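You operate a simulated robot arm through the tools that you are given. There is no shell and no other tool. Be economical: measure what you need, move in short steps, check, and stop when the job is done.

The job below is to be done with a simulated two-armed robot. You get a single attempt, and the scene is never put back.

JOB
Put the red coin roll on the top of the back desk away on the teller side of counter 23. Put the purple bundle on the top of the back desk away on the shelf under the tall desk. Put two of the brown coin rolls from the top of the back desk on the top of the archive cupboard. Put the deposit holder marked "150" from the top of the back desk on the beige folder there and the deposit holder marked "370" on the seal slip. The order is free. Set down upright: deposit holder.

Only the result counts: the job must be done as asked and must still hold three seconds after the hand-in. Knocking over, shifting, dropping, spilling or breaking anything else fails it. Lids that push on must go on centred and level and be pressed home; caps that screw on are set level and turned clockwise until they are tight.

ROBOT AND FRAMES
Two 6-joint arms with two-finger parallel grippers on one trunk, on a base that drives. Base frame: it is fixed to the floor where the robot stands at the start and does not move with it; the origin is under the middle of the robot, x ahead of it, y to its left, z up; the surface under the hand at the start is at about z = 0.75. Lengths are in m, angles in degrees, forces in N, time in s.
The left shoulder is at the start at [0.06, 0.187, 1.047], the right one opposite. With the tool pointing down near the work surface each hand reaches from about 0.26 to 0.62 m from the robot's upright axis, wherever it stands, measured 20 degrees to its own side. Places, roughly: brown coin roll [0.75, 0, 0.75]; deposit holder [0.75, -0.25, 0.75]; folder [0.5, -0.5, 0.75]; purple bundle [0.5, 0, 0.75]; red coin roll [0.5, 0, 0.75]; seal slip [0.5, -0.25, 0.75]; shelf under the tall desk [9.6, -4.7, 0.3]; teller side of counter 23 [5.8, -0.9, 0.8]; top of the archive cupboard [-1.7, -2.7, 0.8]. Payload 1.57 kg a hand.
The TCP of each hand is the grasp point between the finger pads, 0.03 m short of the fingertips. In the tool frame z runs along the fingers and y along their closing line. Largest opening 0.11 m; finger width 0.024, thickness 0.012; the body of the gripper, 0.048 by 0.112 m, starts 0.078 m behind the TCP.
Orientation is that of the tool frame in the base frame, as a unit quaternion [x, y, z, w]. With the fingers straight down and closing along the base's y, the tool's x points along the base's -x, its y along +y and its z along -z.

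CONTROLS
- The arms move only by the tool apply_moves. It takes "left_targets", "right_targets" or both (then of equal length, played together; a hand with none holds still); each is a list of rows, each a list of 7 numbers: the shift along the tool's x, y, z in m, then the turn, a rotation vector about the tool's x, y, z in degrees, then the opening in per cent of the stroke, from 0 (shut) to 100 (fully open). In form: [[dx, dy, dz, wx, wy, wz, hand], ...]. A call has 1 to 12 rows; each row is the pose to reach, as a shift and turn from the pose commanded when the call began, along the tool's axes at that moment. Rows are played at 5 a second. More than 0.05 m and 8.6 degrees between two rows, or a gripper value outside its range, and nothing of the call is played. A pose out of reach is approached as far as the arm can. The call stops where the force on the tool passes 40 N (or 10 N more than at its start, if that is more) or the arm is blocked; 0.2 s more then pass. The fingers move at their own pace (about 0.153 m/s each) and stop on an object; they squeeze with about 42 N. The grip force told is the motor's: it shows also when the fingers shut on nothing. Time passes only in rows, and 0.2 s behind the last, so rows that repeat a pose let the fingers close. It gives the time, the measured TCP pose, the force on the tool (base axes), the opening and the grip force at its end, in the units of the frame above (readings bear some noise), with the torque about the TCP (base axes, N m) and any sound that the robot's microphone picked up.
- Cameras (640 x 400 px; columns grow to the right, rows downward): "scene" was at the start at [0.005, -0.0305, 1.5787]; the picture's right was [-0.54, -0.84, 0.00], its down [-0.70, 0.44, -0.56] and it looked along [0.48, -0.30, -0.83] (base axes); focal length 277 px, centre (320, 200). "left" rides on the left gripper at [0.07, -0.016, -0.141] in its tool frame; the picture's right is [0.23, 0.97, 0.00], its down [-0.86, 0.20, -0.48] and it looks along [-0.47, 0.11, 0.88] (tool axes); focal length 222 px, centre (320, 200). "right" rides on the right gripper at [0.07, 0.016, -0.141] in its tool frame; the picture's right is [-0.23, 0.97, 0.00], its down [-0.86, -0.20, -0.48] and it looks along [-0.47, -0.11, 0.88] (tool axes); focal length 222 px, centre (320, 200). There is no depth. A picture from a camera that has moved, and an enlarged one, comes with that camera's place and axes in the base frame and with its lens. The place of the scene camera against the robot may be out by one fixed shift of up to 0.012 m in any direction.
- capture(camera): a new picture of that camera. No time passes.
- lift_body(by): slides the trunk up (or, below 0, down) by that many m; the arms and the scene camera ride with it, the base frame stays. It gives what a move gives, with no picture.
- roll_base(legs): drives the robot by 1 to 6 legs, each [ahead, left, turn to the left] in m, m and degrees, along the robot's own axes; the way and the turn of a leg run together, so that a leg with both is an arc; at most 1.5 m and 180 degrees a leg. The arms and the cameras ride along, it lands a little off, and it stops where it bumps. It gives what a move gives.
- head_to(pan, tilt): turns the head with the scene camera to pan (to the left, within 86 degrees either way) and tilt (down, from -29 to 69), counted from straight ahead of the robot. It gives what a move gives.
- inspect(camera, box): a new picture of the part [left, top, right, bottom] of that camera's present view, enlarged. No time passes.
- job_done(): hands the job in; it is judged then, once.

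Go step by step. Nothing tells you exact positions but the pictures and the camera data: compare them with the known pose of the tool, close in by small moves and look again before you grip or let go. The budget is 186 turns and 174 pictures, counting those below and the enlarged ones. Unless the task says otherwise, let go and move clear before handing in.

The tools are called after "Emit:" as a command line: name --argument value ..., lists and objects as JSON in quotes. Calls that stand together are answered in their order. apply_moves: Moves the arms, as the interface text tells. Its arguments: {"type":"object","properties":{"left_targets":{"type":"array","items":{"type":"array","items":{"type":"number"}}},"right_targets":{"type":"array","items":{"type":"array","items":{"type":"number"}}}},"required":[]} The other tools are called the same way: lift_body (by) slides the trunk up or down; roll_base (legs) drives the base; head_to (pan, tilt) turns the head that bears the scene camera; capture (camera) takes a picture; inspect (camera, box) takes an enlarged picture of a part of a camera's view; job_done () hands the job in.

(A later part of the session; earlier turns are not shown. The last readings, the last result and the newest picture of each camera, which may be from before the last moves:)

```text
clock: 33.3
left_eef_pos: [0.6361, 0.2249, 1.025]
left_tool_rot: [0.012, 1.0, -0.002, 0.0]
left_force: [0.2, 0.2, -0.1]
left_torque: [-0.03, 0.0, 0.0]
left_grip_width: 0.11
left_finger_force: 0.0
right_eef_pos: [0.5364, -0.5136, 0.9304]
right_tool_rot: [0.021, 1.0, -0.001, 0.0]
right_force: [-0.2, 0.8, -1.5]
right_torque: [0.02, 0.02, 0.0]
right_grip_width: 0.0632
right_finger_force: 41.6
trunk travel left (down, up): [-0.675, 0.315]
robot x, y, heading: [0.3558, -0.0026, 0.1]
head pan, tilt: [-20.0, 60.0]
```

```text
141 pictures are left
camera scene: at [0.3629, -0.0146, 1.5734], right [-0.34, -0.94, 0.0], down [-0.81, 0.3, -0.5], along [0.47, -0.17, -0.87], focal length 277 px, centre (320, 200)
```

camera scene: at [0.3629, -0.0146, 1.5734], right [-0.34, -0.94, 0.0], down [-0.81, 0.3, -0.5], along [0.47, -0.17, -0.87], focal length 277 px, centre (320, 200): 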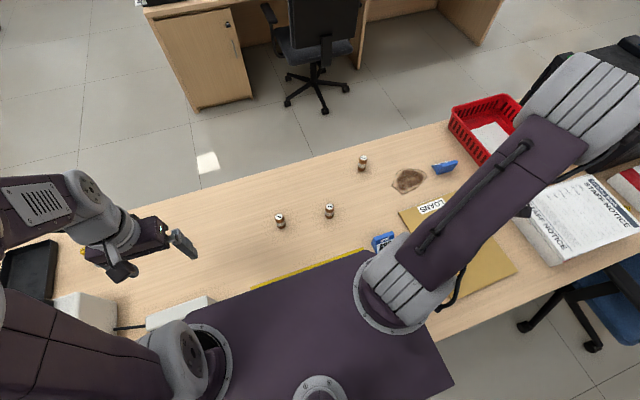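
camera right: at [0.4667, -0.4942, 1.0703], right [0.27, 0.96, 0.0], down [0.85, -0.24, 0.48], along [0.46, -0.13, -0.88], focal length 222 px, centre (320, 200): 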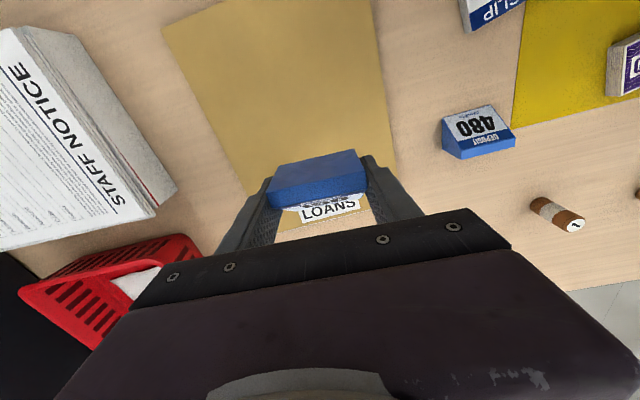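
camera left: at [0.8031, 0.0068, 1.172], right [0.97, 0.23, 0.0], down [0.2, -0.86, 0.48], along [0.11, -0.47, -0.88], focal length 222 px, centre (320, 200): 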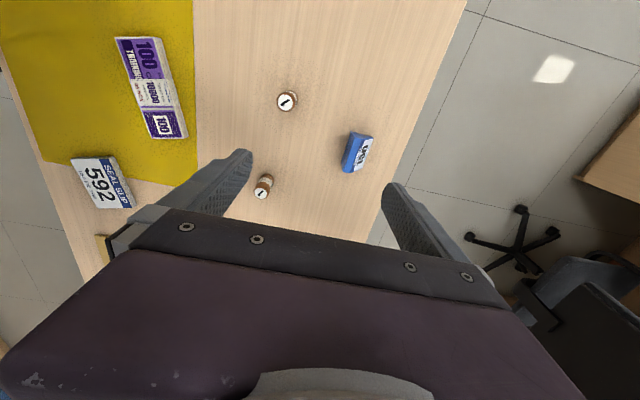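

The TCP is above the folder's middle (≈[0.53,-0.52]). I lower to just above it.

Emit:
apply_moves --right_targets '[[0, 0, 0.04, 0, 0, 0, 30], [0, 0, 0.08, 0, 0, 0, 30], [0, 0, 0.11, 0, 0, 0, 30], [0, 0, 0.13, 0, 0, 0, 30]]'

Emit:
capture --camera "right"

Emit:
apply_moves --right_targets '[[0, 0, 0.003, 0, 0, 0, 30], [0, 0, 0.006, 0, 0, 0, 30]]'

Emit:
apply_moves --right_targets '[[0, 0, 0.003, 0, 0, 0, 30]]'

```text
clock: 34.3
left_eef_pos: [0.6362, 0.2237, 1.0241]
left_tool_rot: [0.01, 1.0, 0.0, 0.0]
left_force: [-0.5, 0.7, 0.8]
left_torque: [0.0, 0.0, 0.04]
left_grip_width: 0.1101
left_finger_force: 0.1
right_eef_pos: [0.5368, -0.5107, 0.7997]
right_tool_rot: [0.023, 1.0, 0.001, -0.001]
right_force: [-0.2, 0.1, -1.4]
right_torque: [0.02, 0.01, -0.02]
right_grip_width: 0.0631
right_finger_force: 42.1
trunk travel left (down, up): [-0.675, 0.315]
robot x, y, heading: [0.3528, -0.0022, -0.0]
head pan, tilt: [-20.0, 60.0]
```

```text
140 pictures are left
camera right: at [0.4675, -0.4927, 0.9408], right [0.27, 0.96, 0.0], down [0.85, -0.24, 0.48], along [0.46, -0.13, -0.88], focal length 222 px, centre (320, 200)
```

right: 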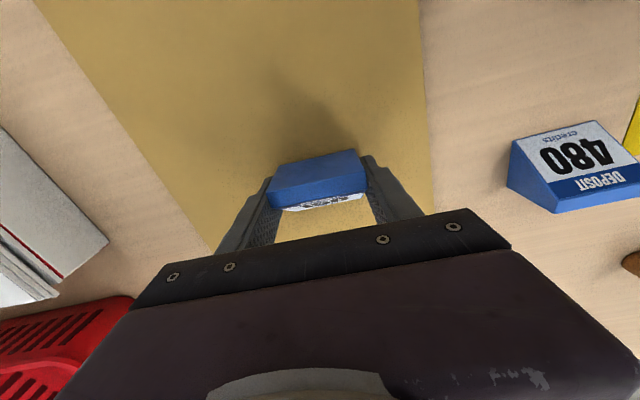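

```text
clock: 34.9
left_eef_pos: [0.6362, 0.226, 1.0244]
left_tool_rot: [0.011, 1.0, -0.001, 0.001]
left_force: [-0.3, 0.1, 0.5]
left_torque: [0.01, -0.02, -0.02]
left_grip_width: 0.11
left_finger_force: 0.0
right_eef_pos: [0.5346, -0.5108, 0.7933]
right_tool_rot: [0.023, 1.0, -0.001, 0.0]
right_force: [0.4, 0.4, -1.4]
right_torque: [0.02, -0.03, 0.0]
right_grip_width: 0.0635
right_finger_force: 42.3
trunk travel left (down, up): [-0.675, 0.315]
robot x, y, heading: [0.3571, -0.0005, -0.5]
head pan, tilt: [-20.0, 60.0]
```

```text
clock: 35.3
left_eef_pos: [0.6352, 0.2266, 1.0245]
left_tool_rot: [0.011, 1.0, -0.003, 0.002]
left_force: [-0.4, 0.9, 0.5]
left_torque: [0.01, -0.03, -0.01]
left_grip_width: 0.11
left_finger_force: 0.0
right_eef_pos: [0.5343, -0.5109, 0.792]
right_tool_rot: [0.022, 1.0, -0.003, 0.0]
right_force: [1.2, -1.0, 19.0]
right_torque: [0.5, -0.07, 0.01]
right_grip_width: 0.0632
right_finger_force: 42.0
trunk travel left (down, up): [-0.675, 0.315]
robot x, y, heading: [0.3525, 0.0004, 0.0]
head pan, tilt: [-20.0, 60.0]
```

Contact felt on the folder; release and rise.

Emit:
apply_moves --right_targets '[[0, 0, -0.002, 0, 0, 0, 45], [0, 0, -0.002, 0, 0, 0, 80], [0, 0, -0.002, 0, 0, 0, 90], [0, 0, -0.04, 0, 0, 0, 90], [0, 0, -0.085, 0, 0, 0, 90], [0, 0, -0.13, 0, 0, 0, 100]]'

Emit:
capture --camera "right"

```text
clock: 36.7
left_eef_pos: [0.637, 0.2262, 1.0242]
left_tool_rot: [0.01, 1.0, -0.002, 0.001]
left_force: [-0.8, 0.2, 0.4]
left_torque: [0.01, 0.02, 0.02]
left_grip_width: 0.11
left_finger_force: 0.1
right_eef_pos: [0.5365, -0.509, 0.9215]
right_tool_rot: [0.022, 1.0, -0.002, 0.0]
right_force: [-0.1, 0.0, -0.3]
right_torque: [0.01, 0.0, 0.01]
right_grip_width: 0.11
right_finger_force: 0.1
trunk travel left (down, up): [-0.675, 0.315]
robot x, y, heading: [0.3567, 0.002, -0.2]
head pan, tilt: [-20.0, 60.0]
```

```text
139 pictures are left
camera right: at [0.4672, -0.4895, 1.0618], right [0.27, 0.96, 0.0], down [0.85, -0.24, 0.48], along [0.46, -0.13, -0.88], focal length 222 px, centre (320, 200)
```

right: 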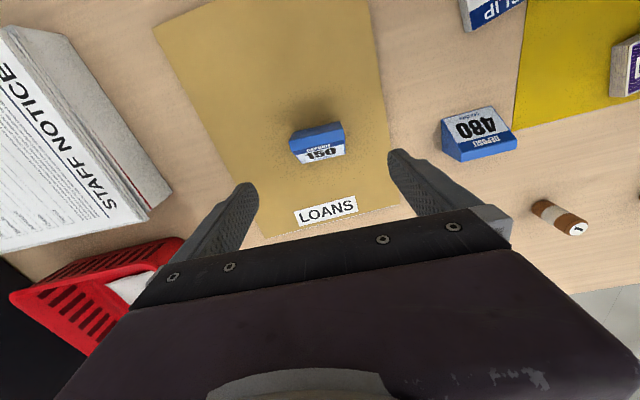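

"150" stands upright on the folder. Next the other holder near [0.77,-0.63].

Emit:
apply_moves --right_targets '[[-0.04, -0.02, -0.01, 0, 0, 0, 100], [-0.08, -0.04, -0.02, 0, 0, 0, 100], [-0.12, -0.06, -0.03, 0, 0, 0, 100], [-0.16, -0.08, -0.03, 0, 0, 0, 100], [-0.194, -0.1, -0.03, 0, 0, 0, 100]]'

Emit:
capture --camera "right"

```text
clock: 37.9
left_eef_pos: [0.6387, 0.2244, 1.0248]
left_tool_rot: [0.012, 1.0, 0.0, 0.001]
left_force: [-0.2, -0.2, 0.0]
left_torque: [0.03, 0.0, -0.01]
left_grip_width: 0.1097
left_finger_force: 0.0
right_eef_pos: [0.7264, -0.6204, 0.9484]
right_tool_rot: [0.022, 1.0, 0.001, -0.002]
right_force: [-0.7, -0.1, 0.5]
right_torque: [0.06, 0.01, 0.0]
right_grip_width: 0.1101
right_finger_force: 0.0
trunk travel left (down, up): [-0.675, 0.315]
robot x, y, heading: [0.3541, -0.0016, -0.1]
head pan, tilt: [-20.0, 60.0]
```

```text
138 pictures are left
camera right: at [0.6567, -0.6015, 1.0889], right [0.27, 0.96, 0.0], down [0.85, -0.24, 0.47], along [0.46, -0.13, -0.88], focal length 222 px, centre (320, 200)
```

right: 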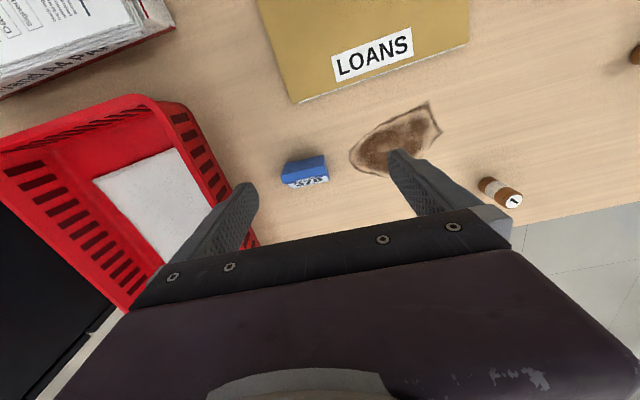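

Emit:
inspect --camera "right" --box '[265, 145, 345, 195]'

```text
8.00 times, centred on (305, 170) of right
camera zoom: at [0.6567, -0.6015, 1.0889], right [0.27, 0.96, 0.0], down [0.85, -0.24, 0.47], along [0.46, -0.13, -0.88], focal length 1777 px, centre (440, 440)
```

zoom: 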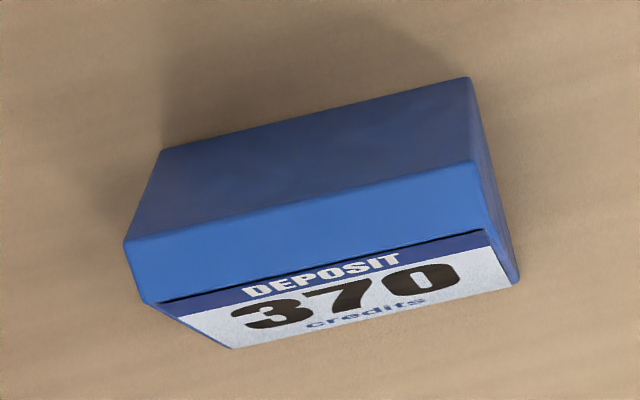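

It reads "370", centre ≈[0.781,-0.657], aligned with the hand. I descend with 80 % opening because of the basket beside it.

Emit:
apply_moves --right_targets '[[-0.025, -0.017, 0.02, 0, 0, 0, 80], [-0.05, -0.034, 0.05, 0, 0, 0, 80], [-0.05, -0.034, 0.08, 0, 0, 0, 80], [-0.05, -0.034, 0.105, 0, 0, 0, 80]]'

Emit:
capture --camera "right"

```text
clock: 38.9
left_eef_pos: [0.6377, 0.2236, 1.0252]
left_tool_rot: [0.012, 1.0, -0.001, 0.001]
left_force: [-0.5, -0.7, -0.5]
left_torque: [-0.01, -0.01, 0.02]
left_grip_width: 0.1098
left_finger_force: 0.0
right_eef_pos: [0.7427, -0.6159, 0.8565]
right_tool_rot: [0.023, 1.0, 0.001, -0.002]
right_force: [0.2, -0.2, -0.1]
right_torque: [0.02, -0.03, 0.02]
right_grip_width: 0.0879
right_finger_force: 0.0
right hand out of reach, approached as far as the arm can: row 1, 2, 3, 4
trunk travel left (down, up): [-0.675, 0.315]
robot x, y, heading: [0.3547, 0.0011, -0.1]
head pan, tilt: [-20.0, 60.0]
```

```text
136 pictures are left
camera right: at [0.6736, -0.5971, 0.9958], right [0.27, 0.96, 0.0], down [0.85, -0.24, 0.48], along [0.46, -0.13, -0.88], focal length 222 px, centre (320, 200)
```

right: 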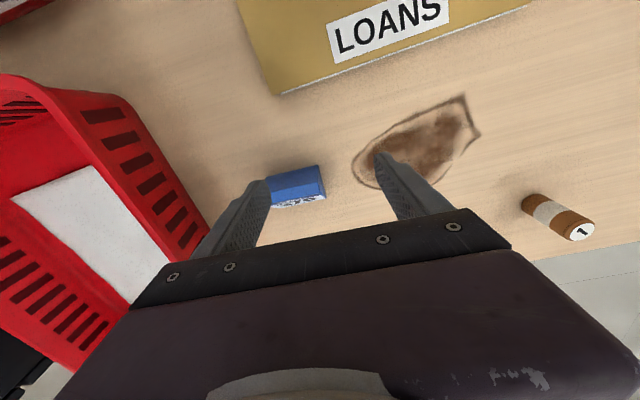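

Slightly out of reach; I raise the hand and slide the base right by 0.12.

Emit:
apply_moves --right_targets '[[0, 0, -0.03, 0, 0, 0, 80], [0, 0, -0.06, 0, 0, 0, 80], [0, 0, -0.09, 0, 0, 0, 80], [0, 0, -0.13, 0, 0, 0, 80]]'

Emit:
roll_base --legs '[[0, -0.06, 0]]'

Emit:
roll_base --legs '[[0, -0.06, 0]]'

Emit:
capture --camera "right"

```text
clock: 39.9
left_eef_pos: [0.6372, 0.2258, 1.0252]
left_tool_rot: [0.01, 1.0, -0.001, 0.001]
left_force: [0.6, -0.1, -0.8]
left_torque: [-0.03, -0.01, -0.02]
left_grip_width: 0.11
left_finger_force: 0.1
right_eef_pos: [0.7387, -0.6116, 0.9836]
right_tool_rot: [0.023, 1.0, -0.001, 0.0]
right_force: [0.5, 0.1, 0.3]
right_torque: [-0.01, -0.04, 0.03]
right_grip_width: 0.0883
right_finger_force: 0.0
right hand out of reach, approached as far as the arm can: row 4
trunk travel left (down, up): [-0.675, 0.315]
robot x, y, heading: [0.3572, 0.0012, -0.0]
head pan, tilt: [-20.0, 60.0]
```

```text
clock: 40.8
left_eef_pos: [0.6359, 0.1675, 1.025]
left_tool_rot: [0.01, 1.0, -0.001, 0.0]
left_force: [0.7, -0.5, 0.2]
left_torque: [0.03, 0.0, 0.0]
left_grip_width: 0.1099
left_finger_force: 0.0
right_eef_pos: [0.7412, -0.6692, 0.9854]
right_tool_rot: [0.022, 1.0, -0.001, 0.0]
right_force: [-0.9, 0.6, 0.3]
right_torque: [0.02, 0.01, 0.03]
right_grip_width: 0.088
right_finger_force: 0.0
trunk travel left (down, up): [-0.675, 0.315]
robot x, y, heading: [0.3566, -0.0585, 0.0]
head pan, tilt: [-20.0, 60.0]
```

```text
clock: 41.8
left_eef_pos: [0.6357, 0.1096, 1.0247]
left_tool_rot: [0.011, 1.0, -0.001, 0.0]
left_force: [0.2, -0.1, 1.1]
left_torque: [-0.01, -0.02, 0.03]
left_grip_width: 0.1098
left_finger_force: 0.0
right_eef_pos: [0.7407, -0.7276, 0.9854]
right_tool_rot: [0.021, 1.0, -0.001, 0.0]
right_force: [0.6, 0.8, 1.3]
right_torque: [-0.01, 0.0, -0.01]
right_grip_width: 0.0878
right_finger_force: 0.1
trunk travel left (down, up): [-0.675, 0.315]
robot x, y, heading: [0.3566, -0.1174, 0.3]
head pan, tilt: [-20.0, 60.0]
```

```text
135 pictures are left
camera right: at [0.6722, -0.7096, 1.1257], right [0.27, 0.96, 0.0], down [0.85, -0.23, 0.48], along [0.46, -0.13, -0.88], focal length 222 px, centre (320, 200)
```

right: 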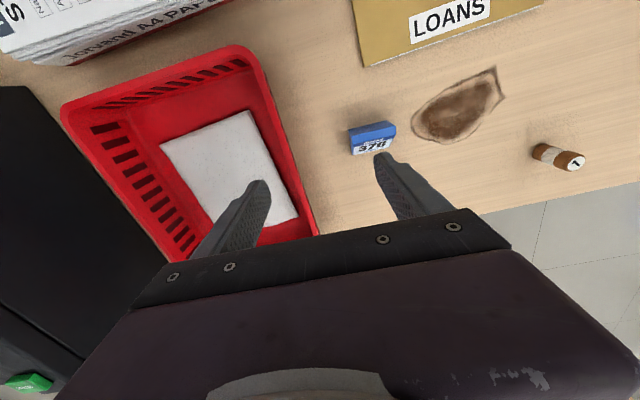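

Now I shift the hand back toward the holder and read where it ends.

Emit:
apply_moves --right_targets '[[0, 0.04, 0, 0, 0, 0, 80], [0, 0.08, 0, 0, 0, 0, 80], [0, 0.08, 0.0, 0, 0, 0, 80]]'

```text
clock: 42.6
left_eef_pos: [0.637, 0.1065, 1.0247]
left_tool_rot: [0.01, 1.0, 0.0, 0.001]
left_force: [-1.0, -0.5, 0.0]
left_torque: [0.02, 0.02, 0.03]
left_grip_width: 0.1099
left_finger_force: 0.1
right_eef_pos: [0.7679, -0.7023, 0.9976]
right_tool_rot: [0.021, 1.0, 0.001, -0.001]
right_force: [0.7, 0.3, -0.5]
right_torque: [0.02, -0.01, 0.01]
right_grip_width: 0.0878
right_finger_force: 0.1
right hand out of reach, approached as far as the arm can: row 1, 2, 3
trunk travel left (down, up): [-0.675, 0.315]
robot x, y, heading: [0.3588, -0.1163, 0.3]
head pan, tilt: [-20.0, 60.0]
```

Emit:
apply_moves --right_targets '[[0, 0.02, 0, 0, 0, 0, 80], [0, 0.04, 0, 0, 0, 0, 80], [0, 0.04, 0.03, 0, 0, 0, 80], [0, 0.04, 0.03, 0, 0, 0, 80]]'

Emit:
capture --camera "right"

```text
clock: 43.6
left_eef_pos: [0.6361, 0.1071, 1.0242]
left_tool_rot: [0.011, 1.0, -0.001, 0.001]
left_force: [-0.6, 0.5, -0.4]
left_torque: [0.01, 0.02, 0.03]
left_grip_width: 0.11
left_finger_force: 0.0
right_eef_pos: [0.7867, -0.6872, 0.9822]
right_tool_rot: [0.021, 1.0, 0.001, -0.001]
right_force: [-0.1, -0.1, 0.9]
right_torque: [0.01, 0.04, -0.01]
right_grip_width: 0.0879
right_finger_force: 0.1
right hand out of reach, approached as far as the arm can: row 1, 2, 3, 4
trunk travel left (down, up): [-0.675, 0.315]
robot x, y, heading: [0.356, -0.1198, 0.1]
head pan, tilt: [-20.0, 60.0]
```

```text
134 pictures are left
camera right: at [0.7188, -0.6682, 1.122], right [0.27, 0.96, 0.0], down [0.85, -0.23, 0.48], along [0.46, -0.13, -0.88], focal length 222 px, centre (320, 200)
```

right: 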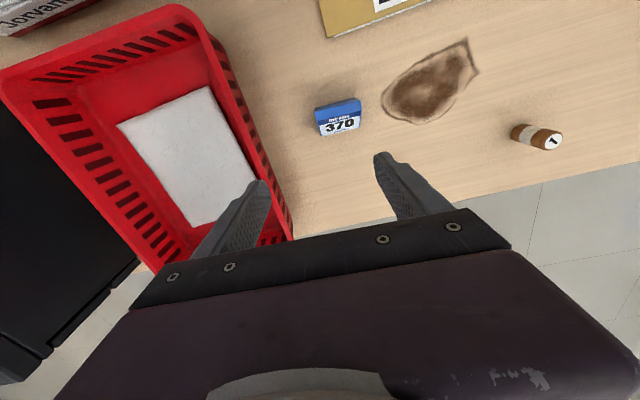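

Emit:
apply_moves --right_targets '[[0.02, 0.015, 0, 0, 0, 0, 80], [0.04, 0.03, 0, 0, 0, 0, 80], [0.04, 0.03, 0, 0, 0, 0, 80]]'

```text
clock: 44.4
left_eef_pos: [0.6352, 0.1085, 1.0241]
left_tool_rot: [0.01, 1.0, 0.0, 0.0]
left_force: [-1.0, -0.6, -0.1]
left_torque: [0.04, -0.01, -0.04]
left_grip_width: 0.1099
left_finger_force: 0.1
right_eef_pos: [0.7869, -0.687, 0.9815]
right_tool_rot: [0.021, 1.0, -0.001, -0.001]
right_force: [0.9, -0.8, 0.1]
right_torque: [-0.01, 0.01, -0.01]
right_grip_width: 0.0879
right_finger_force: 0.1
right hand out of reach, approached as far as the arm can: row 1, 2, 3
trunk travel left (down, up): [-0.675, 0.315]
robot x, y, heading: [0.3559, -0.12, 0.2]
head pan, tilt: [-20.0, 60.0]
```

The arm appears stuck at its limit; I retract more clearly to get a fresh command.

Emit:
apply_moves --right_targets '[[0.04, 0.02, 0, 0, 0, 0, 80], [0.08, 0.04, 0, 0, 0, 0, 80], [0.12, 0.06, 0, 0, 0, 0, 80], [0.12, 0.06, 0, 0, 0, 0, 80]]'

```text
clock: 45.4
left_eef_pos: [0.6352, 0.1088, 1.0251]
left_tool_rot: [0.011, 1.0, -0.001, 0.001]
left_force: [-0.1, -0.7, 0.3]
left_torque: [0.02, -0.01, -0.05]
left_grip_width: 0.1101
left_finger_force: 0.1
right_eef_pos: [0.7776, -0.6928, 0.9876]
right_tool_rot: [0.021, 1.0, 0.001, -0.001]
right_force: [-0.2, 0.1, -0.4]
right_torque: [-0.01, -0.01, 0.02]
right_grip_width: 0.0881
right_finger_force: 0.0
right hand out of reach, approached as far as the arm can: row 1, 2, 3, 4
trunk travel left (down, up): [-0.675, 0.315]
robot x, y, heading: [0.3572, -0.1189, 0.0]
head pan, tilt: [-20.0, 60.0]
```

Emit:
capture --camera "scene"

Emit:
apply_moves --right_targets '[[0.04, 0, -0.02, 0, 0, 0, 80], [0.08, 0, -0.04, 0, 0, 0, 80], [0.12, 0, -0.06, 0, 0, 0, 80], [0.15, 0, -0.08, 0, 0, 0, 80], [0.15, 0, -0.08, 0, 0, 0, 80]]'

```text
133 pictures are left
camera scene: at [0.3626, -0.1328, 1.5734], right [-0.34, -0.94, 0.0], down [-0.81, 0.29, -0.5], along [0.47, -0.17, -0.87], focal length 277 px, centre (320, 200)
```

scene: 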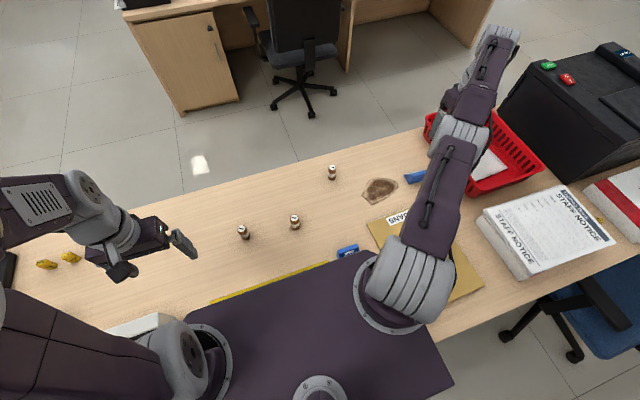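

```text
clock: 46.6
left_eef_pos: [0.636, 0.1087, 1.024]
left_tool_rot: [0.01, 1.0, -0.001, 0.001]
left_force: [0.8, -0.5, 0.3]
left_torque: [-0.02, 0.04, 0.02]
left_grip_width: 0.1101
left_finger_force: 0.1
right_eef_pos: [0.6453, -0.7296, 1.1388]
right_tool_rot: [0.02, 1.0, 0.003, -0.003]
right_force: [1.2, 0.8, 0.0]
right_torque: [0.01, 0.0, 0.0]
right_grip_width: 0.0878
right_finger_force: 0.0
right hand out of reach, approached as far as the arm can: row 1, 2, 3, 4, 5
trunk travel left (down, up): [-0.675, 0.315]
robot x, y, heading: [0.3545, -0.1162, 0.2]
head pan, tilt: [-20.0, 60.0]
```

The arm is stretched straight. I pull it well in to recover.

Emit:
apply_moves --right_targets '[[0.02, 0.04, 0, 0, 0, 0, 80], [0.04, 0.08, 0, 0, 0, 0, 80], [0.06, 0.12, 0, 0, 0, 0, 80], [0.08, 0.16, 0, 0, 0, 0, 80], [0.08, 0.2, 0, 0, 0, 0, 80], [0.08, 0.2, 0, 0, 0, 0, 80]]'

Emit:
capture --camera "scene"

```text
clock: 48.0
left_eef_pos: [0.6357, 0.1072, 1.0243]
left_tool_rot: [0.011, 1.0, 0.0, 0.001]
left_force: [1.0, -0.2, 0.2]
left_torque: [0.01, -0.01, 0.02]
left_grip_width: 0.11
left_finger_force: 0.1
right_eef_pos: [0.6976, -0.6974, 1.1453]
right_tool_rot: [0.022, 1.0, 0.0, 0.0]
right_force: [-0.2, 0.1, -0.1]
right_torque: [0.02, 0.03, -0.02]
right_grip_width: 0.088
right_finger_force: 0.3
right hand out of reach, approached as far as the arm can: row 1, 2, 3, 4, 5, 6
trunk travel left (down, up): [-0.675, 0.315]
robot x, y, heading: [0.3554, -0.1184, 0.2]
head pan, tilt: [-20.0, 60.0]
```

```text
132 pictures are left
camera scene: at [0.3625, -0.1337, 1.5734], right [-0.34, -0.94, 0.0], down [-0.81, 0.3, -0.5], along [0.47, -0.17, -0.87], focal length 277 px, centre (320, 200)
```

scene: 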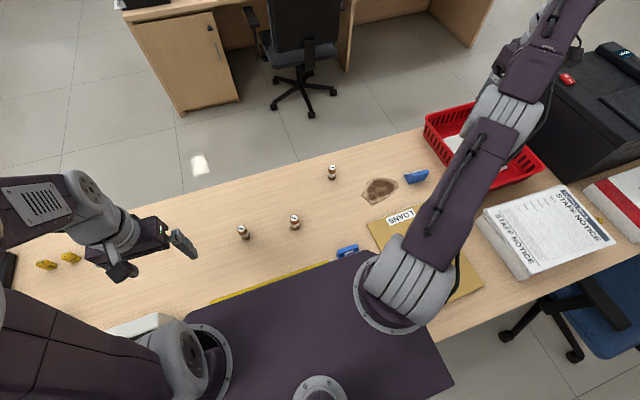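

The solver seems caught near a singular pose; I'll command a point well inside the normal reach.

Emit:
apply_moves --right_targets '[[-0.045, 0, 0, 0, 0, 0, 80], [-0.09, 0, 0, 0, 0, 0, 80], [-0.135, 0, 0, 0, 0, 0, 80], [-0.18, 0, 0, 0, 0, 0, 80], [-0.22, 0, 0, 0, 0, 0, 80], [-0.22, 0, 0, 0, 0, 0, 80]]'

```text
clock: 49.4
left_eef_pos: [0.6368, 0.1074, 1.0255]
left_tool_rot: [0.01, 1.0, -0.002, 0.0]
left_force: [-0.5, 0.2, -0.2]
left_torque: [-0.02, -0.01, 0.03]
left_grip_width: 0.1098
left_finger_force: 0.1
right_eef_pos: [0.7886, -0.6097, 1.1403]
right_tool_rot: [0.021, 1.0, 0.001, -0.002]
right_force: [0.8, -1.1, -0.1]
right_torque: [0.01, 0.01, 0.02]
right_grip_width: 0.0882
right_finger_force: 0.1
right hand out of reach, approached as far as the arm can: row 1, 2, 3, 4, 5, 6
trunk travel left (down, up): [-0.675, 0.315]
robot x, y, heading: [0.3553, -0.1176, -0.1]
head pan, tilt: [-20.0, 60.0]
```

Emit:
apply_moves --right_targets '[[0, 0, 0.045, 0, 0, 0, 80], [0, 0, 0.09, 0, 0, 0, 80], [0, 0, 0.09, 0, 0, 0, 80]]'

Emit:
capture --camera "scene"

Emit:
capture --camera "right"

```text
clock: 50.2
left_eef_pos: [0.6356, 0.1083, 1.0233]
left_tool_rot: [0.01, 1.0, -0.001, 0.001]
left_force: [-0.8, -1.0, -1.0]
left_torque: [0.0, 0.0, -0.04]
left_grip_width: 0.1097
left_finger_force: 0.0
right_eef_pos: [0.7884, -0.611, 1.141]
right_tool_rot: [0.022, 1.0, 0.001, -0.003]
right_force: [-0.6, -1.1, -1.1]
right_torque: [-0.03, 0.01, -0.01]
right_grip_width: 0.0882
right_finger_force: 0.0
right hand out of reach, approached as far as the arm can: row 1, 2, 3
trunk travel left (down, up): [-0.675, 0.315]
robot x, y, heading: [0.355, -0.1216, 0.4]
head pan, tilt: [-20.0, 60.0]
```

```text
131 pictures are left
camera scene: at [0.3626, -0.1328, 1.5734], right [-0.34, -0.94, 0.0], down [-0.81, 0.29, -0.5], along [0.47, -0.17, -0.87], focal length 277 px, centre (320, 200)
```

scene: 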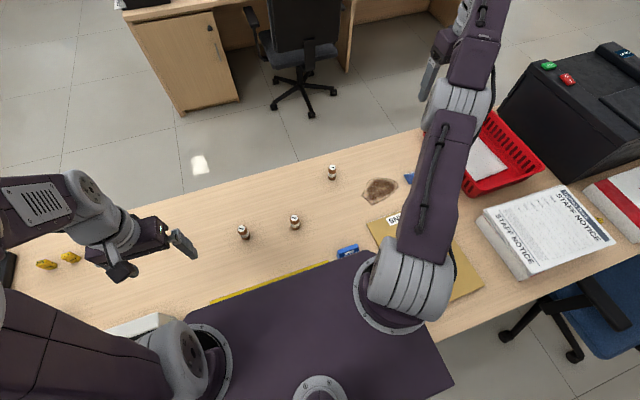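

```text
130 pictures are left
camera right: at [0.7203, -0.5929, 1.2814], right [0.27, 0.96, 0.0], down [0.85, -0.24, 0.47], along [0.46, -0.13, -0.88], focal length 222 px, centre (320, 200)
```

right: 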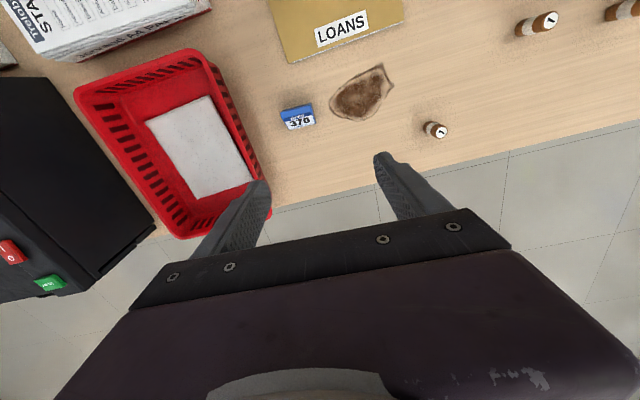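

Emit:
apply_moves --right_targets '[[0, 0.045, 0, 0, 0, 0, 80], [0, 0.09, 0, 0, 0, 0, 80], [0, 0.135, 0, 0, 0, 0, 80], [0, 0.18, 0, 0, 0, 0, 80], [0, 0.22, 0, 0, 0, 0, 80]]'

```text
clock: 51.4
left_eef_pos: [0.6352, 0.1085, 1.024]
left_tool_rot: [0.011, 1.0, -0.001, 0.0]
left_force: [-0.4, 0.5, 0.1]
left_torque: [-0.03, -0.03, 0.0]
left_grip_width: 0.11
left_finger_force: 0.0
right_eef_pos: [0.8856, -0.4102, 1.1392]
right_tool_rot: [0.021, 1.0, -0.001, -0.003]
right_force: [0.1, -0.5, -0.5]
right_torque: [-0.03, 0.0, 0.0]
right_grip_width: 0.088
right_finger_force: 0.2
right hand out of reach, approached as far as the arm can: row 1, 2, 3, 4, 5
trunk travel left (down, up): [-0.675, 0.315]
robot x, y, heading: [0.3558, -0.1196, 0.4]
head pan, tilt: [-20.0, 60.0]
```

I command back toward where the arm actually is, to re-sync command and pose.

Emit:
apply_moves --right_targets '[[-0.02, -0.004, -0.04, 0, 0, 0, 80], [-0.03, -0.008, -0.08, 0, 0, 0, 80], [-0.04, -0.012, -0.12, 0, 0, 0, 80], [-0.05, -0.016, -0.16, 0, 0, 0, 80], [-0.06, -0.02, -0.2, 0, 0, 0, 80], [-0.06, -0.02, -0.2, 0, 0, 0, 80]]'

```text
clock: 52.8
left_eef_pos: [0.6346, 0.1089, 1.0238]
left_tool_rot: [0.011, 1.0, -0.001, 0.001]
left_force: [-0.3, 0.1, -0.3]
left_torque: [-0.01, -0.03, 0.02]
left_grip_width: 0.1098
left_finger_force: 0.1
right_eef_pos: [0.843, -0.4075, 1.2189]
right_tool_rot: [0.022, 1.0, -0.001, 0.001]
right_force: [-0.8, -0.4, 0.1]
right_torque: [0.0, 0.0, 0.0]
right_grip_width: 0.0879
right_finger_force: 0.1
right hand out of reach, approached as far as the arm can: row 1, 2, 3, 4, 5, 6
trunk travel left (down, up): [-0.675, 0.315]
robot x, y, heading: [0.3542, -0.1197, 0.0]
head pan, tilt: [-20.0, 60.0]
```

Emit:
apply_moves --right_targets '[[0, 0, 0.045, 0, 0, 0, 80], [0, 0, 0.09, 0, 0, 0, 80], [0, 0, 0.135, 0, 0, 0, 80], [0, 0, 0.18, 0, 0, 0, 80], [0, 0, 0.18, 0, 0, 0, 80]]'

Emit:
capture --camera "scene"

```text
clock: 54.0
left_eef_pos: [0.6359, 0.1079, 1.0235]
left_tool_rot: [0.01, 1.0, -0.001, 0.001]
left_force: [0.1, -0.1, 0.1]
left_torque: [-0.02, 0.01, 0.02]
left_grip_width: 0.1103
left_finger_force: 0.0
right_eef_pos: [0.8445, -0.4093, 1.0392]
right_tool_rot: [0.021, 1.0, -0.001, -0.001]
right_force: [-0.1, -0.2, 0.7]
right_torque: [0.01, 0.0, -0.01]
right_grip_width: 0.088
right_finger_force: 0.1
trunk travel left (down, up): [-0.675, 0.315]
robot x, y, heading: [0.361, -0.1247, -0.0]
head pan, tilt: [-20.0, 60.0]
```

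```text
129 pictures are left
camera scene: at [0.3624, -0.1326, 1.5734], right [-0.34, -0.94, 0.0], down [-0.81, 0.29, -0.5], along [0.47, -0.17, -0.87], focal length 277 px, centre (320, 200)
```

scene: 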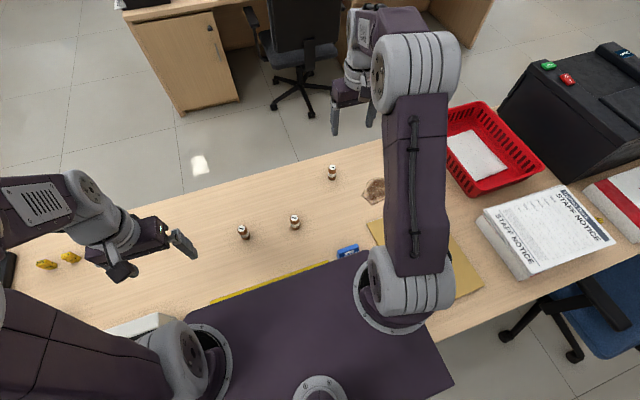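

Recovered: the hand works again. To avoid stretching I shift the base right another 0.1.

Emit:
roll_base --legs '[[0, -0.05, 0], [0, -0.05, 0]]'

Emit:
apply_moves --right_targets '[[0.02, -0.03, 0.02, 0, 0, 0, 80], [0.04, -0.06, 0.04, 0, 0, 0, 80], [0.06, -0.09, 0.06, 0, 0, 0, 80], [0.07, -0.12, 0.08, 0, 0, 0, 80]]'

Emit:
capture --camera "right"

```text
clock: 55.5
left_eef_pos: [0.635, 0.0145, 1.0236]
left_tool_rot: [0.009, 1.0, -0.003, 0.0]
left_force: [-0.2, -0.3, -0.4]
left_torque: [-0.03, -0.01, -0.01]
left_grip_width: 0.1099
left_finger_force: 0.0
right_eef_pos: [0.845, -0.502, 1.042]
right_tool_rot: [0.02, 1.0, -0.003, 0.0]
right_force: [-0.8, 0.5, 0.8]
right_torque: [-0.04, 0.03, 0.02]
right_grip_width: 0.0883
right_finger_force: 0.0
trunk travel left (down, up): [-0.675, 0.315]
robot x, y, heading: [0.352, -0.214, 0.3]
head pan, tilt: [-20.0, 60.0]
```

```text
clock: 56.5
left_eef_pos: [0.6357, 0.0103, 1.0244]
left_tool_rot: [0.01, 1.0, 0.0, 0.0]
left_force: [-0.2, -0.1, -0.8]
left_torque: [-0.03, 0.01, 0.04]
left_grip_width: 0.1101
left_finger_force: 0.0
right_eef_pos: [0.7683, -0.6242, 0.9613]
right_tool_rot: [0.02, 1.0, 0.0, 0.001]
right_force: [-1.0, -1.0, -1.0]
right_torque: [-0.01, -0.01, 0.01]
right_grip_width: 0.0878
right_finger_force: 0.2
trunk travel left (down, up): [-0.675, 0.315]
robot x, y, heading: [0.3572, -0.2162, 0.1]
head pan, tilt: [-20.0, 60.0]
```

```text
128 pictures are left
camera right: at [0.6994, -0.6046, 1.1023], right [0.26, 0.96, 0.0], down [0.85, -0.23, 0.48], along [0.46, -0.13, -0.88], focal length 222 px, centre (320, 200)
```

right: 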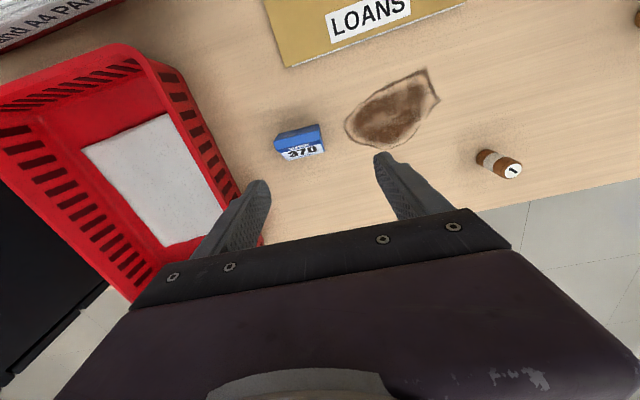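

Emit:
apply_moves --right_targets '[[-0.004, -0.016, 0.03, 0, 0, 0, 80], [-0.008, -0.032, 0.06, 0, 0, 0, 80], [-0.008, -0.032, 0.09, 0, 0, 0, 80], [-0.008, -0.032, 0.111, 0, 0, 0, 80]]'

Emit:
capture --camera "right"

```text
clock: 57.5
left_eef_pos: [0.6367, 0.0099, 1.025]
left_tool_rot: [0.01, 1.0, 0.0, 0.002]
left_force: [-0.6, -0.3, -0.3]
left_torque: [0.0, 0.05, 0.0]
left_grip_width: 0.1103
left_finger_force: 0.0
right_eef_pos: [0.7794, -0.6595, 0.8495]
right_tool_rot: [0.021, 1.0, 0.0, 0.001]
right_force: [0.2, -0.1, -1.1]
right_torque: [0.02, 0.02, 0.01]
right_grip_width: 0.0881
right_finger_force: 0.2
trunk travel left (down, up): [-0.675, 0.315]
robot x, y, heading: [0.358, -0.2152, 0.1]
head pan, tilt: [-20.0, 60.0]
```

```text
127 pictures are left
camera right: at [0.7103, -0.6406, 0.9895], right [0.27, 0.96, 0.0], down [0.85, -0.23, 0.48], along [0.46, -0.13, -0.88], focal length 222 px, centre (320, 200)
```

right: 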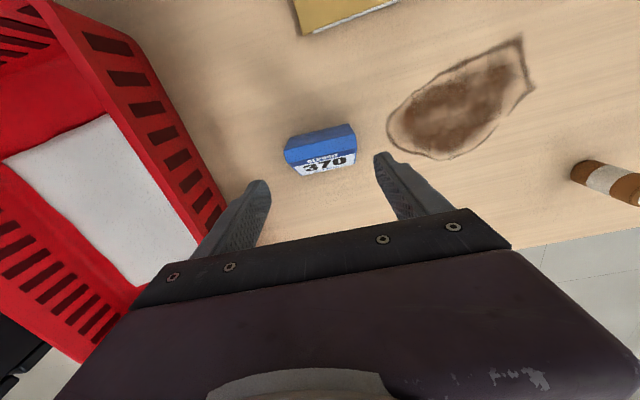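

Well aligned; descend and grip.

Emit:
apply_moves --right_targets '[[0.004, 0, 0.03, 0, 0, 0, 80], [0.004, 0, 0.065, 0, 0, 0, 80], [0.004, 0, 0.065, 0, 0, 0, 60], [0.004, 0, 0.065, 0, 0, 0, 40], [0.004, 0, 0.065, 0, 0, 0, 30], [0.004, 0, 0.065, 0, 0, 0, 30]]'

Emit:
apply_moves --right_targets '[[0, 0, -0.045, 0, 0, 0, 30], [0, 0, -0.09, 0, 0, 0, 30], [0, 0, -0.135, 0, 0, 0, 30], [0, 0, -0.16, 0, 0, 0, 30]]'

Emit:
capture --camera "right"

```text
clock: 58.9
left_eef_pos: [0.6355, 0.0094, 1.0244]
left_tool_rot: [0.01, 1.0, -0.001, 0.001]
left_force: [-0.1, -0.7, 0.0]
left_torque: [0.0, 0.02, 0.03]
left_grip_width: 0.1103
left_finger_force: 0.2
right_eef_pos: [0.7746, -0.6566, 0.7841]
right_tool_rot: [0.021, 1.0, -0.001, 0.001]
right_force: [0.2, 0.0, -0.9]
right_torque: [0.0, -0.02, -0.01]
right_grip_width: 0.063
right_finger_force: 41.4
trunk travel left (down, up): [-0.675, 0.315]
robot x, y, heading: [0.3552, -0.2151, 0.1]
head pan, tilt: [-20.0, 60.0]
```

```text
clock: 59.9
left_eef_pos: [0.6355, 0.0099, 1.0245]
left_tool_rot: [0.009, 1.0, -0.002, 0.001]
left_force: [-0.6, -0.1, -0.5]
left_torque: [0.01, 0.0, -0.01]
left_grip_width: 0.1103
left_finger_force: 0.0
right_eef_pos: [0.7748, -0.6548, 0.9452]
right_tool_rot: [0.02, 1.0, -0.001, -0.001]
right_force: [-0.3, 0.2, -1.0]
right_torque: [0.0, -0.01, -0.02]
right_grip_width: 0.0634
right_finger_force: 42.2
trunk travel left (down, up): [-0.675, 0.315]
robot x, y, heading: [0.3592, -0.2164, 0.4]
head pan, tilt: [-20.0, 60.0]
```

```text
126 pictures are left
camera right: at [0.7054, -0.6371, 1.0861], right [0.27, 0.96, 0.0], down [0.85, -0.23, 0.48], along [0.46, -0.13, -0.88], focal length 222 px, centre (320, 200)
```

right: 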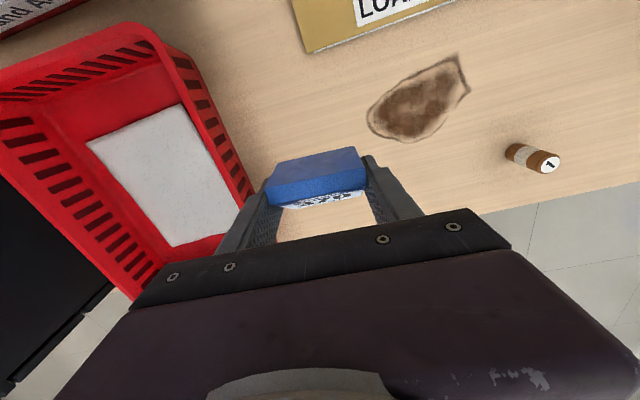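

"370" is held. I back the base out so the seal slip comes into comfortable reach.

Emit:
roll_base --legs '[[-0.36, 0, 0]]'

Emit:
capture --camera "scene"

Emit:
capture --camera "right"

```text
clock: 62.2
left_eef_pos: [0.2765, 0.0104, 1.0242]
left_tool_rot: [0.007, 1.0, -0.001, 0.0]
left_force: [0.8, 0.0, 0.0]
left_torque: [0.01, 0.03, 0.01]
left_grip_width: 0.1101
left_finger_force: 0.1
right_eef_pos: [0.4196, -0.6548, 0.9443]
right_tool_rot: [0.016, 1.0, 0.0, 0.0]
right_force: [-0.7, -0.3, -1.1]
right_torque: [-0.02, 0.02, 0.0]
right_grip_width: 0.0633
right_finger_force: 41.9
trunk travel left (down, up): [-0.675, 0.315]
robot x, y, heading: [-0.005, -0.2182, 0.5]
head pan, tilt: [-20.0, 60.0]
```

```text
125 pictures are left
camera scene: at [0.0049, -0.2329, 1.5734], right [-0.33, -0.94, 0.0], down [-0.82, 0.29, -0.5], along [0.47, -0.17, -0.87], focal length 277 px, centre (320, 200)
```

scene: 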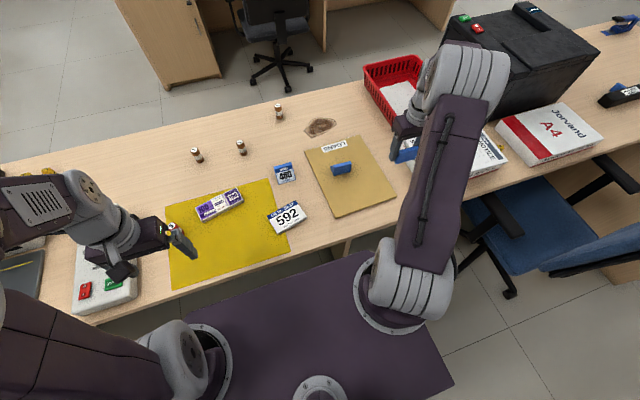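

```text
124 pictures are left
camera right: at [0.3499, -0.6377, 1.0853], right [0.26, 0.97, 0.0], down [0.85, -0.23, 0.48], along [0.46, -0.13, -0.88], focal length 222 px, centre (320, 200)
```

right: 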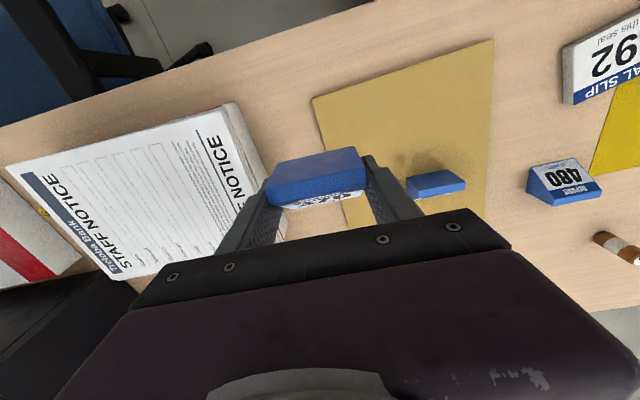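

Slip is near [0.42,-0.27]. I carry the holder over to it.

Emit:
apply_moves --right_targets '[[0.003, 0.04, 0, 0, 0, 0, 30], [0.006, 0.08, 0, 0, 0, 0, 30], [0.01, 0.12, 0, 0, 0, 0, 30], [0.013, 0.16, 0, 0, 0, 0, 30], [0.016, 0.2, 0, 0, 0, 0, 30], [0.02, 0.24, 0, 0, 0, 0, 30], [0.023, 0.28, 0, 0, 0, 0, 30], [0.026, 0.32, 0, 0, 0, 0, 30], [0.03, 0.36, 0, 0, 0, 0, 30], [0.032, 0.385, 0, 0, 0, 0, 30]]'

Emit:
capture --camera "right"

Emit:
inspect --camera "right" --box '[220, 80, 420, 205]'

```text
clock: 64.4
left_eef_pos: [0.2761, 0.0098, 1.0241]
left_tool_rot: [0.007, 1.0, -0.001, 0.001]
left_force: [0.0, 0.7, -0.6]
left_torque: [0.01, 0.02, 0.03]
left_grip_width: 0.1102
left_finger_force: 0.1
right_eef_pos: [0.4025, -0.27, 0.9419]
right_tool_rot: [0.018, 1.0, 0.0, 0.001]
right_force: [0.1, 0.7, -0.4]
right_torque: [-0.04, 0.03, -0.04]
right_grip_width: 0.0631
right_finger_force: 41.9
trunk travel left (down, up): [-0.675, 0.315]
robot x, y, heading: [-0.0007, -0.2158, 0.4]
head pan, tilt: [-20.0, 60.0]
```

```text
123 pictures are left
camera right: at [0.3329, -0.252, 1.0827], right [0.26, 0.97, 0.0], down [0.85, -0.23, 0.48], along [0.46, -0.13, -0.88], focal length 222 px, centre (320, 200)
```

right: 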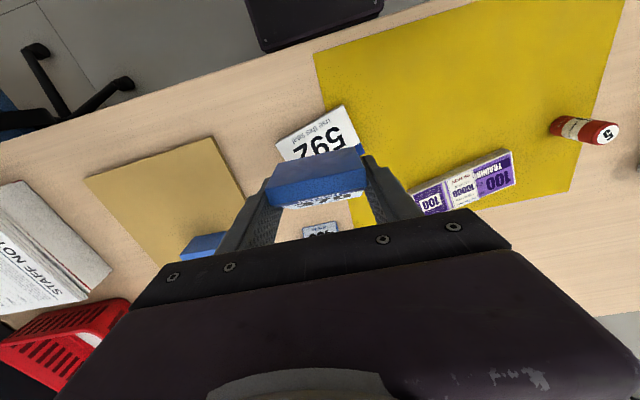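

```text
3.20 times, centred on (320, 142) of right
camera zoom: at [0.3329, -0.252, 1.0827], right [0.26, 0.97, 0.0], down [0.85, -0.23, 0.48], along [0.46, -0.13, -0.88], focal length 711 px, centre (320, 384)
```

zoom: 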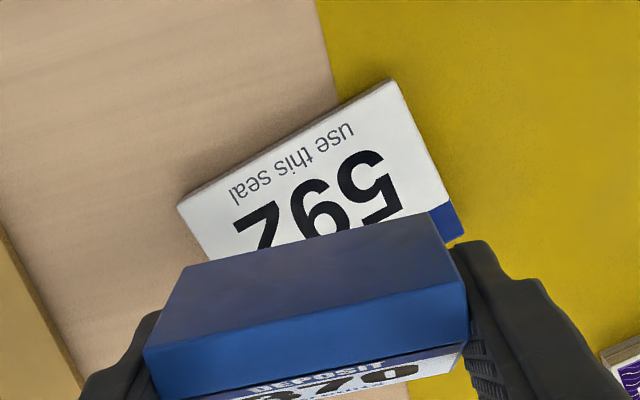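

Slip ≈0.107×0.076 centred [0.421,-0.275], turned ~14.5°. I turn the holder to match and lower partway.

Emit:
apply_moves --right_targets '[[-0.006, -0.003, 0.01, 0, 0, -5.5, 30], [-0.0127, -0.0055, 0.02, 0, 0, -11, 30], [-0.0127, -0.0055, 0.05, 0, 0, -16.5, 30], [-0.0127, -0.0055, 0.08, 0, 0, -16.5, 30], [-0.0127, -0.0055, 0.11, 0, 0, -16.5, 30]]'

Emit:
inspect --camera "right" --box '[220, 80, 420, 205]'

Emit:
inspect --camera "scene" --box '[200, 150, 360, 250]'

```text
clock: 65.6
left_eef_pos: [0.2767, 0.0099, 1.0253]
left_tool_rot: [0.007, 1.0, -0.001, 0.001]
left_force: [-0.2, -0.3, 0.0]
left_torque: [-0.02, 0.02, -0.03]
left_grip_width: 0.1099
left_finger_force: 0.0
right_eef_pos: [0.4122, -0.2756, 0.8343]
right_tool_rot: [-0.127, 0.992, 0.001, 0.0]
right_force: [0.2, -0.7, -1.1]
right_torque: [0.0, -0.01, 0.0]
right_grip_width: 0.0631
right_finger_force: 42.0
trunk travel left (down, up): [-0.675, 0.315]
robot x, y, heading: [-0.0032, -0.2179, 0.5]
head pan, tilt: [-20.0, 60.0]
```

```text
3.20 times, centred on (320, 142) of right
camera zoom: at [0.3412, -0.2777, 0.9748], right [-0.03, 1.0, 0.0], down [0.88, 0.02, 0.48], along [0.48, 0.01, -0.88], focal length 711 px, centre (320, 384)
```

zoom: 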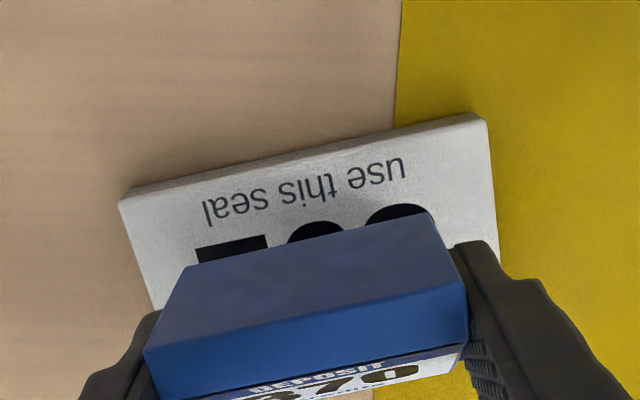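

```text
4.00 times, centred on (280, 200) of scene
camera zoom: at [0.0051, -0.2328, 1.5734], right [-0.33, -0.94, 0.0], down [-0.82, 0.29, -0.5], along [0.47, -0.17, -0.87], focal length 1106 px, centre (480, 200)
```

zoom: 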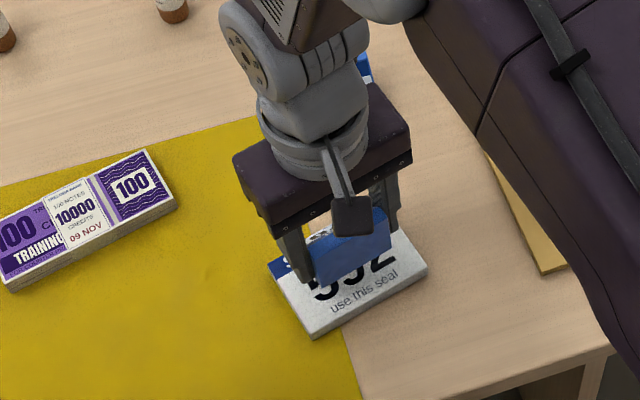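

Holder is centred over the slip. Lower in small steps to contact.

Emit:
apply_moves --right_targets '[[0, 0, 0.014, 0, 0, 0, 30], [0, 0, 0.027, 0, 0, 0, 30]]'

Emit:
apply_moves --right_targets '[[0, 0, 0.003, 0, 0, 0, 30]]'

Emit:
apply_moves --right_targets '[[0, 0, 0.003, 0, 0, 0, 30]]'

```text
clock: 66.2
left_eef_pos: [0.277, 0.0099, 1.025]
left_tool_rot: [0.007, 1.0, 0.0, 0.001]
left_force: [0.0, -0.8, -0.3]
left_torque: [0.01, 0.03, -0.02]
left_grip_width: 0.1101
left_finger_force: 0.1
right_eef_pos: [0.4137, -0.2758, 0.8074]
right_tool_rot: [-0.126, 0.992, -0.001, 0.0]
right_force: [-0.2, 1.0, -0.8]
right_torque: [-0.01, -0.04, 0.01]
right_grip_width: 0.0631
right_finger_force: 42.0
trunk travel left (down, up): [-0.675, 0.315]
robot x, y, heading: [-0.0041, -0.2158, 0.6]
head pan, tilt: [-20.0, 60.0]
```

```text
clock: 66.6
left_eef_pos: [0.2762, 0.0103, 1.0244]
left_tool_rot: [0.007, 1.0, -0.001, 0.001]
left_force: [-0.4, -0.2, -0.1]
left_torque: [0.01, 0.01, 0.0]
left_grip_width: 0.1101
left_finger_force: 0.1
right_eef_pos: [0.4112, -0.2761, 0.8033]
right_tool_rot: [-0.127, 0.992, -0.001, 0.001]
right_force: [0.0, -0.7, -0.6]
right_torque: [-0.03, 0.01, 0.02]
right_grip_width: 0.0631
right_finger_force: 42.1
trunk travel left (down, up): [-0.675, 0.315]
robot x, y, heading: [-0.0022, -0.217, 0.6]
head pan, tilt: [-20.0, 60.0]
```

```text
clock: 67.0
left_eef_pos: [0.276, 0.0097, 1.0252]
left_tool_rot: [0.007, 1.0, -0.001, 0.001]
left_force: [-0.8, -0.3, -0.5]
left_torque: [-0.01, 0.01, -0.02]
left_grip_width: 0.1099
left_finger_force: 0.0
right_eef_pos: [0.4114, -0.276, 0.8011]
right_tool_rot: [-0.127, 0.992, -0.002, 0.0]
right_force: [-0.4, 0.3, -1.0]
right_torque: [-0.01, -0.01, 0.0]
right_grip_width: 0.063
right_finger_force: 42.0
trunk travel left (down, up): [-0.675, 0.315]
robot x, y, heading: [-0.0055, -0.2159, 0.4]
head pan, tilt: [-20.0, 60.0]
```

Emit:
apply_moves --right_targets '[[0, 0, 0.002, 0, 0, 0, 30]]'

Emit:
apply_moves --right_targets '[[0, 0, 0.002, 0, 0, 0, 30]]'

```text
clock: 67.4
left_eef_pos: [0.2767, 0.008, 1.0255]
left_tool_rot: [0.007, 1.0, -0.001, 0.001]
left_force: [-0.2, -0.1, -0.3]
left_torque: [0.0, 0.02, 0.01]
left_grip_width: 0.11
left_finger_force: 0.2
right_eef_pos: [0.4122, -0.2759, 0.8005]
right_tool_rot: [-0.127, 0.992, 0.0, 0.0]
right_force: [0.2, -1.0, -1.0]
right_torque: [-0.02, 0.01, 0.01]
right_grip_width: 0.0632
right_finger_force: 42.2
trunk travel left (down, up): [-0.675, 0.315]
robot x, y, heading: [-0.0054, -0.2197, 0.5]
head pan, tilt: [-20.0, 60.0]
```

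```text
clock: 67.8
left_eef_pos: [0.2747, 0.009, 1.0262]
left_tool_rot: [0.007, 1.0, 0.0, 0.002]
left_force: [0.6, -0.3, 0.5]
left_torque: [-0.02, -0.02, 0.01]
left_grip_width: 0.11
left_finger_force: 0.0
right_eef_pos: [0.4114, -0.2766, 0.8001]
right_tool_rot: [-0.126, 0.992, 0.0, 0.002]
right_force: [0.5, -5.2, 20.1]
right_torque: [-0.22, 0.02, -0.01]
right_grip_width: 0.0633
right_finger_force: 41.5
trunk travel left (down, up): [-0.675, 0.315]
robot x, y, heading: [-0.0046, -0.2175, 0.6]
head pan, tilt: [-20.0, 60.0]
```

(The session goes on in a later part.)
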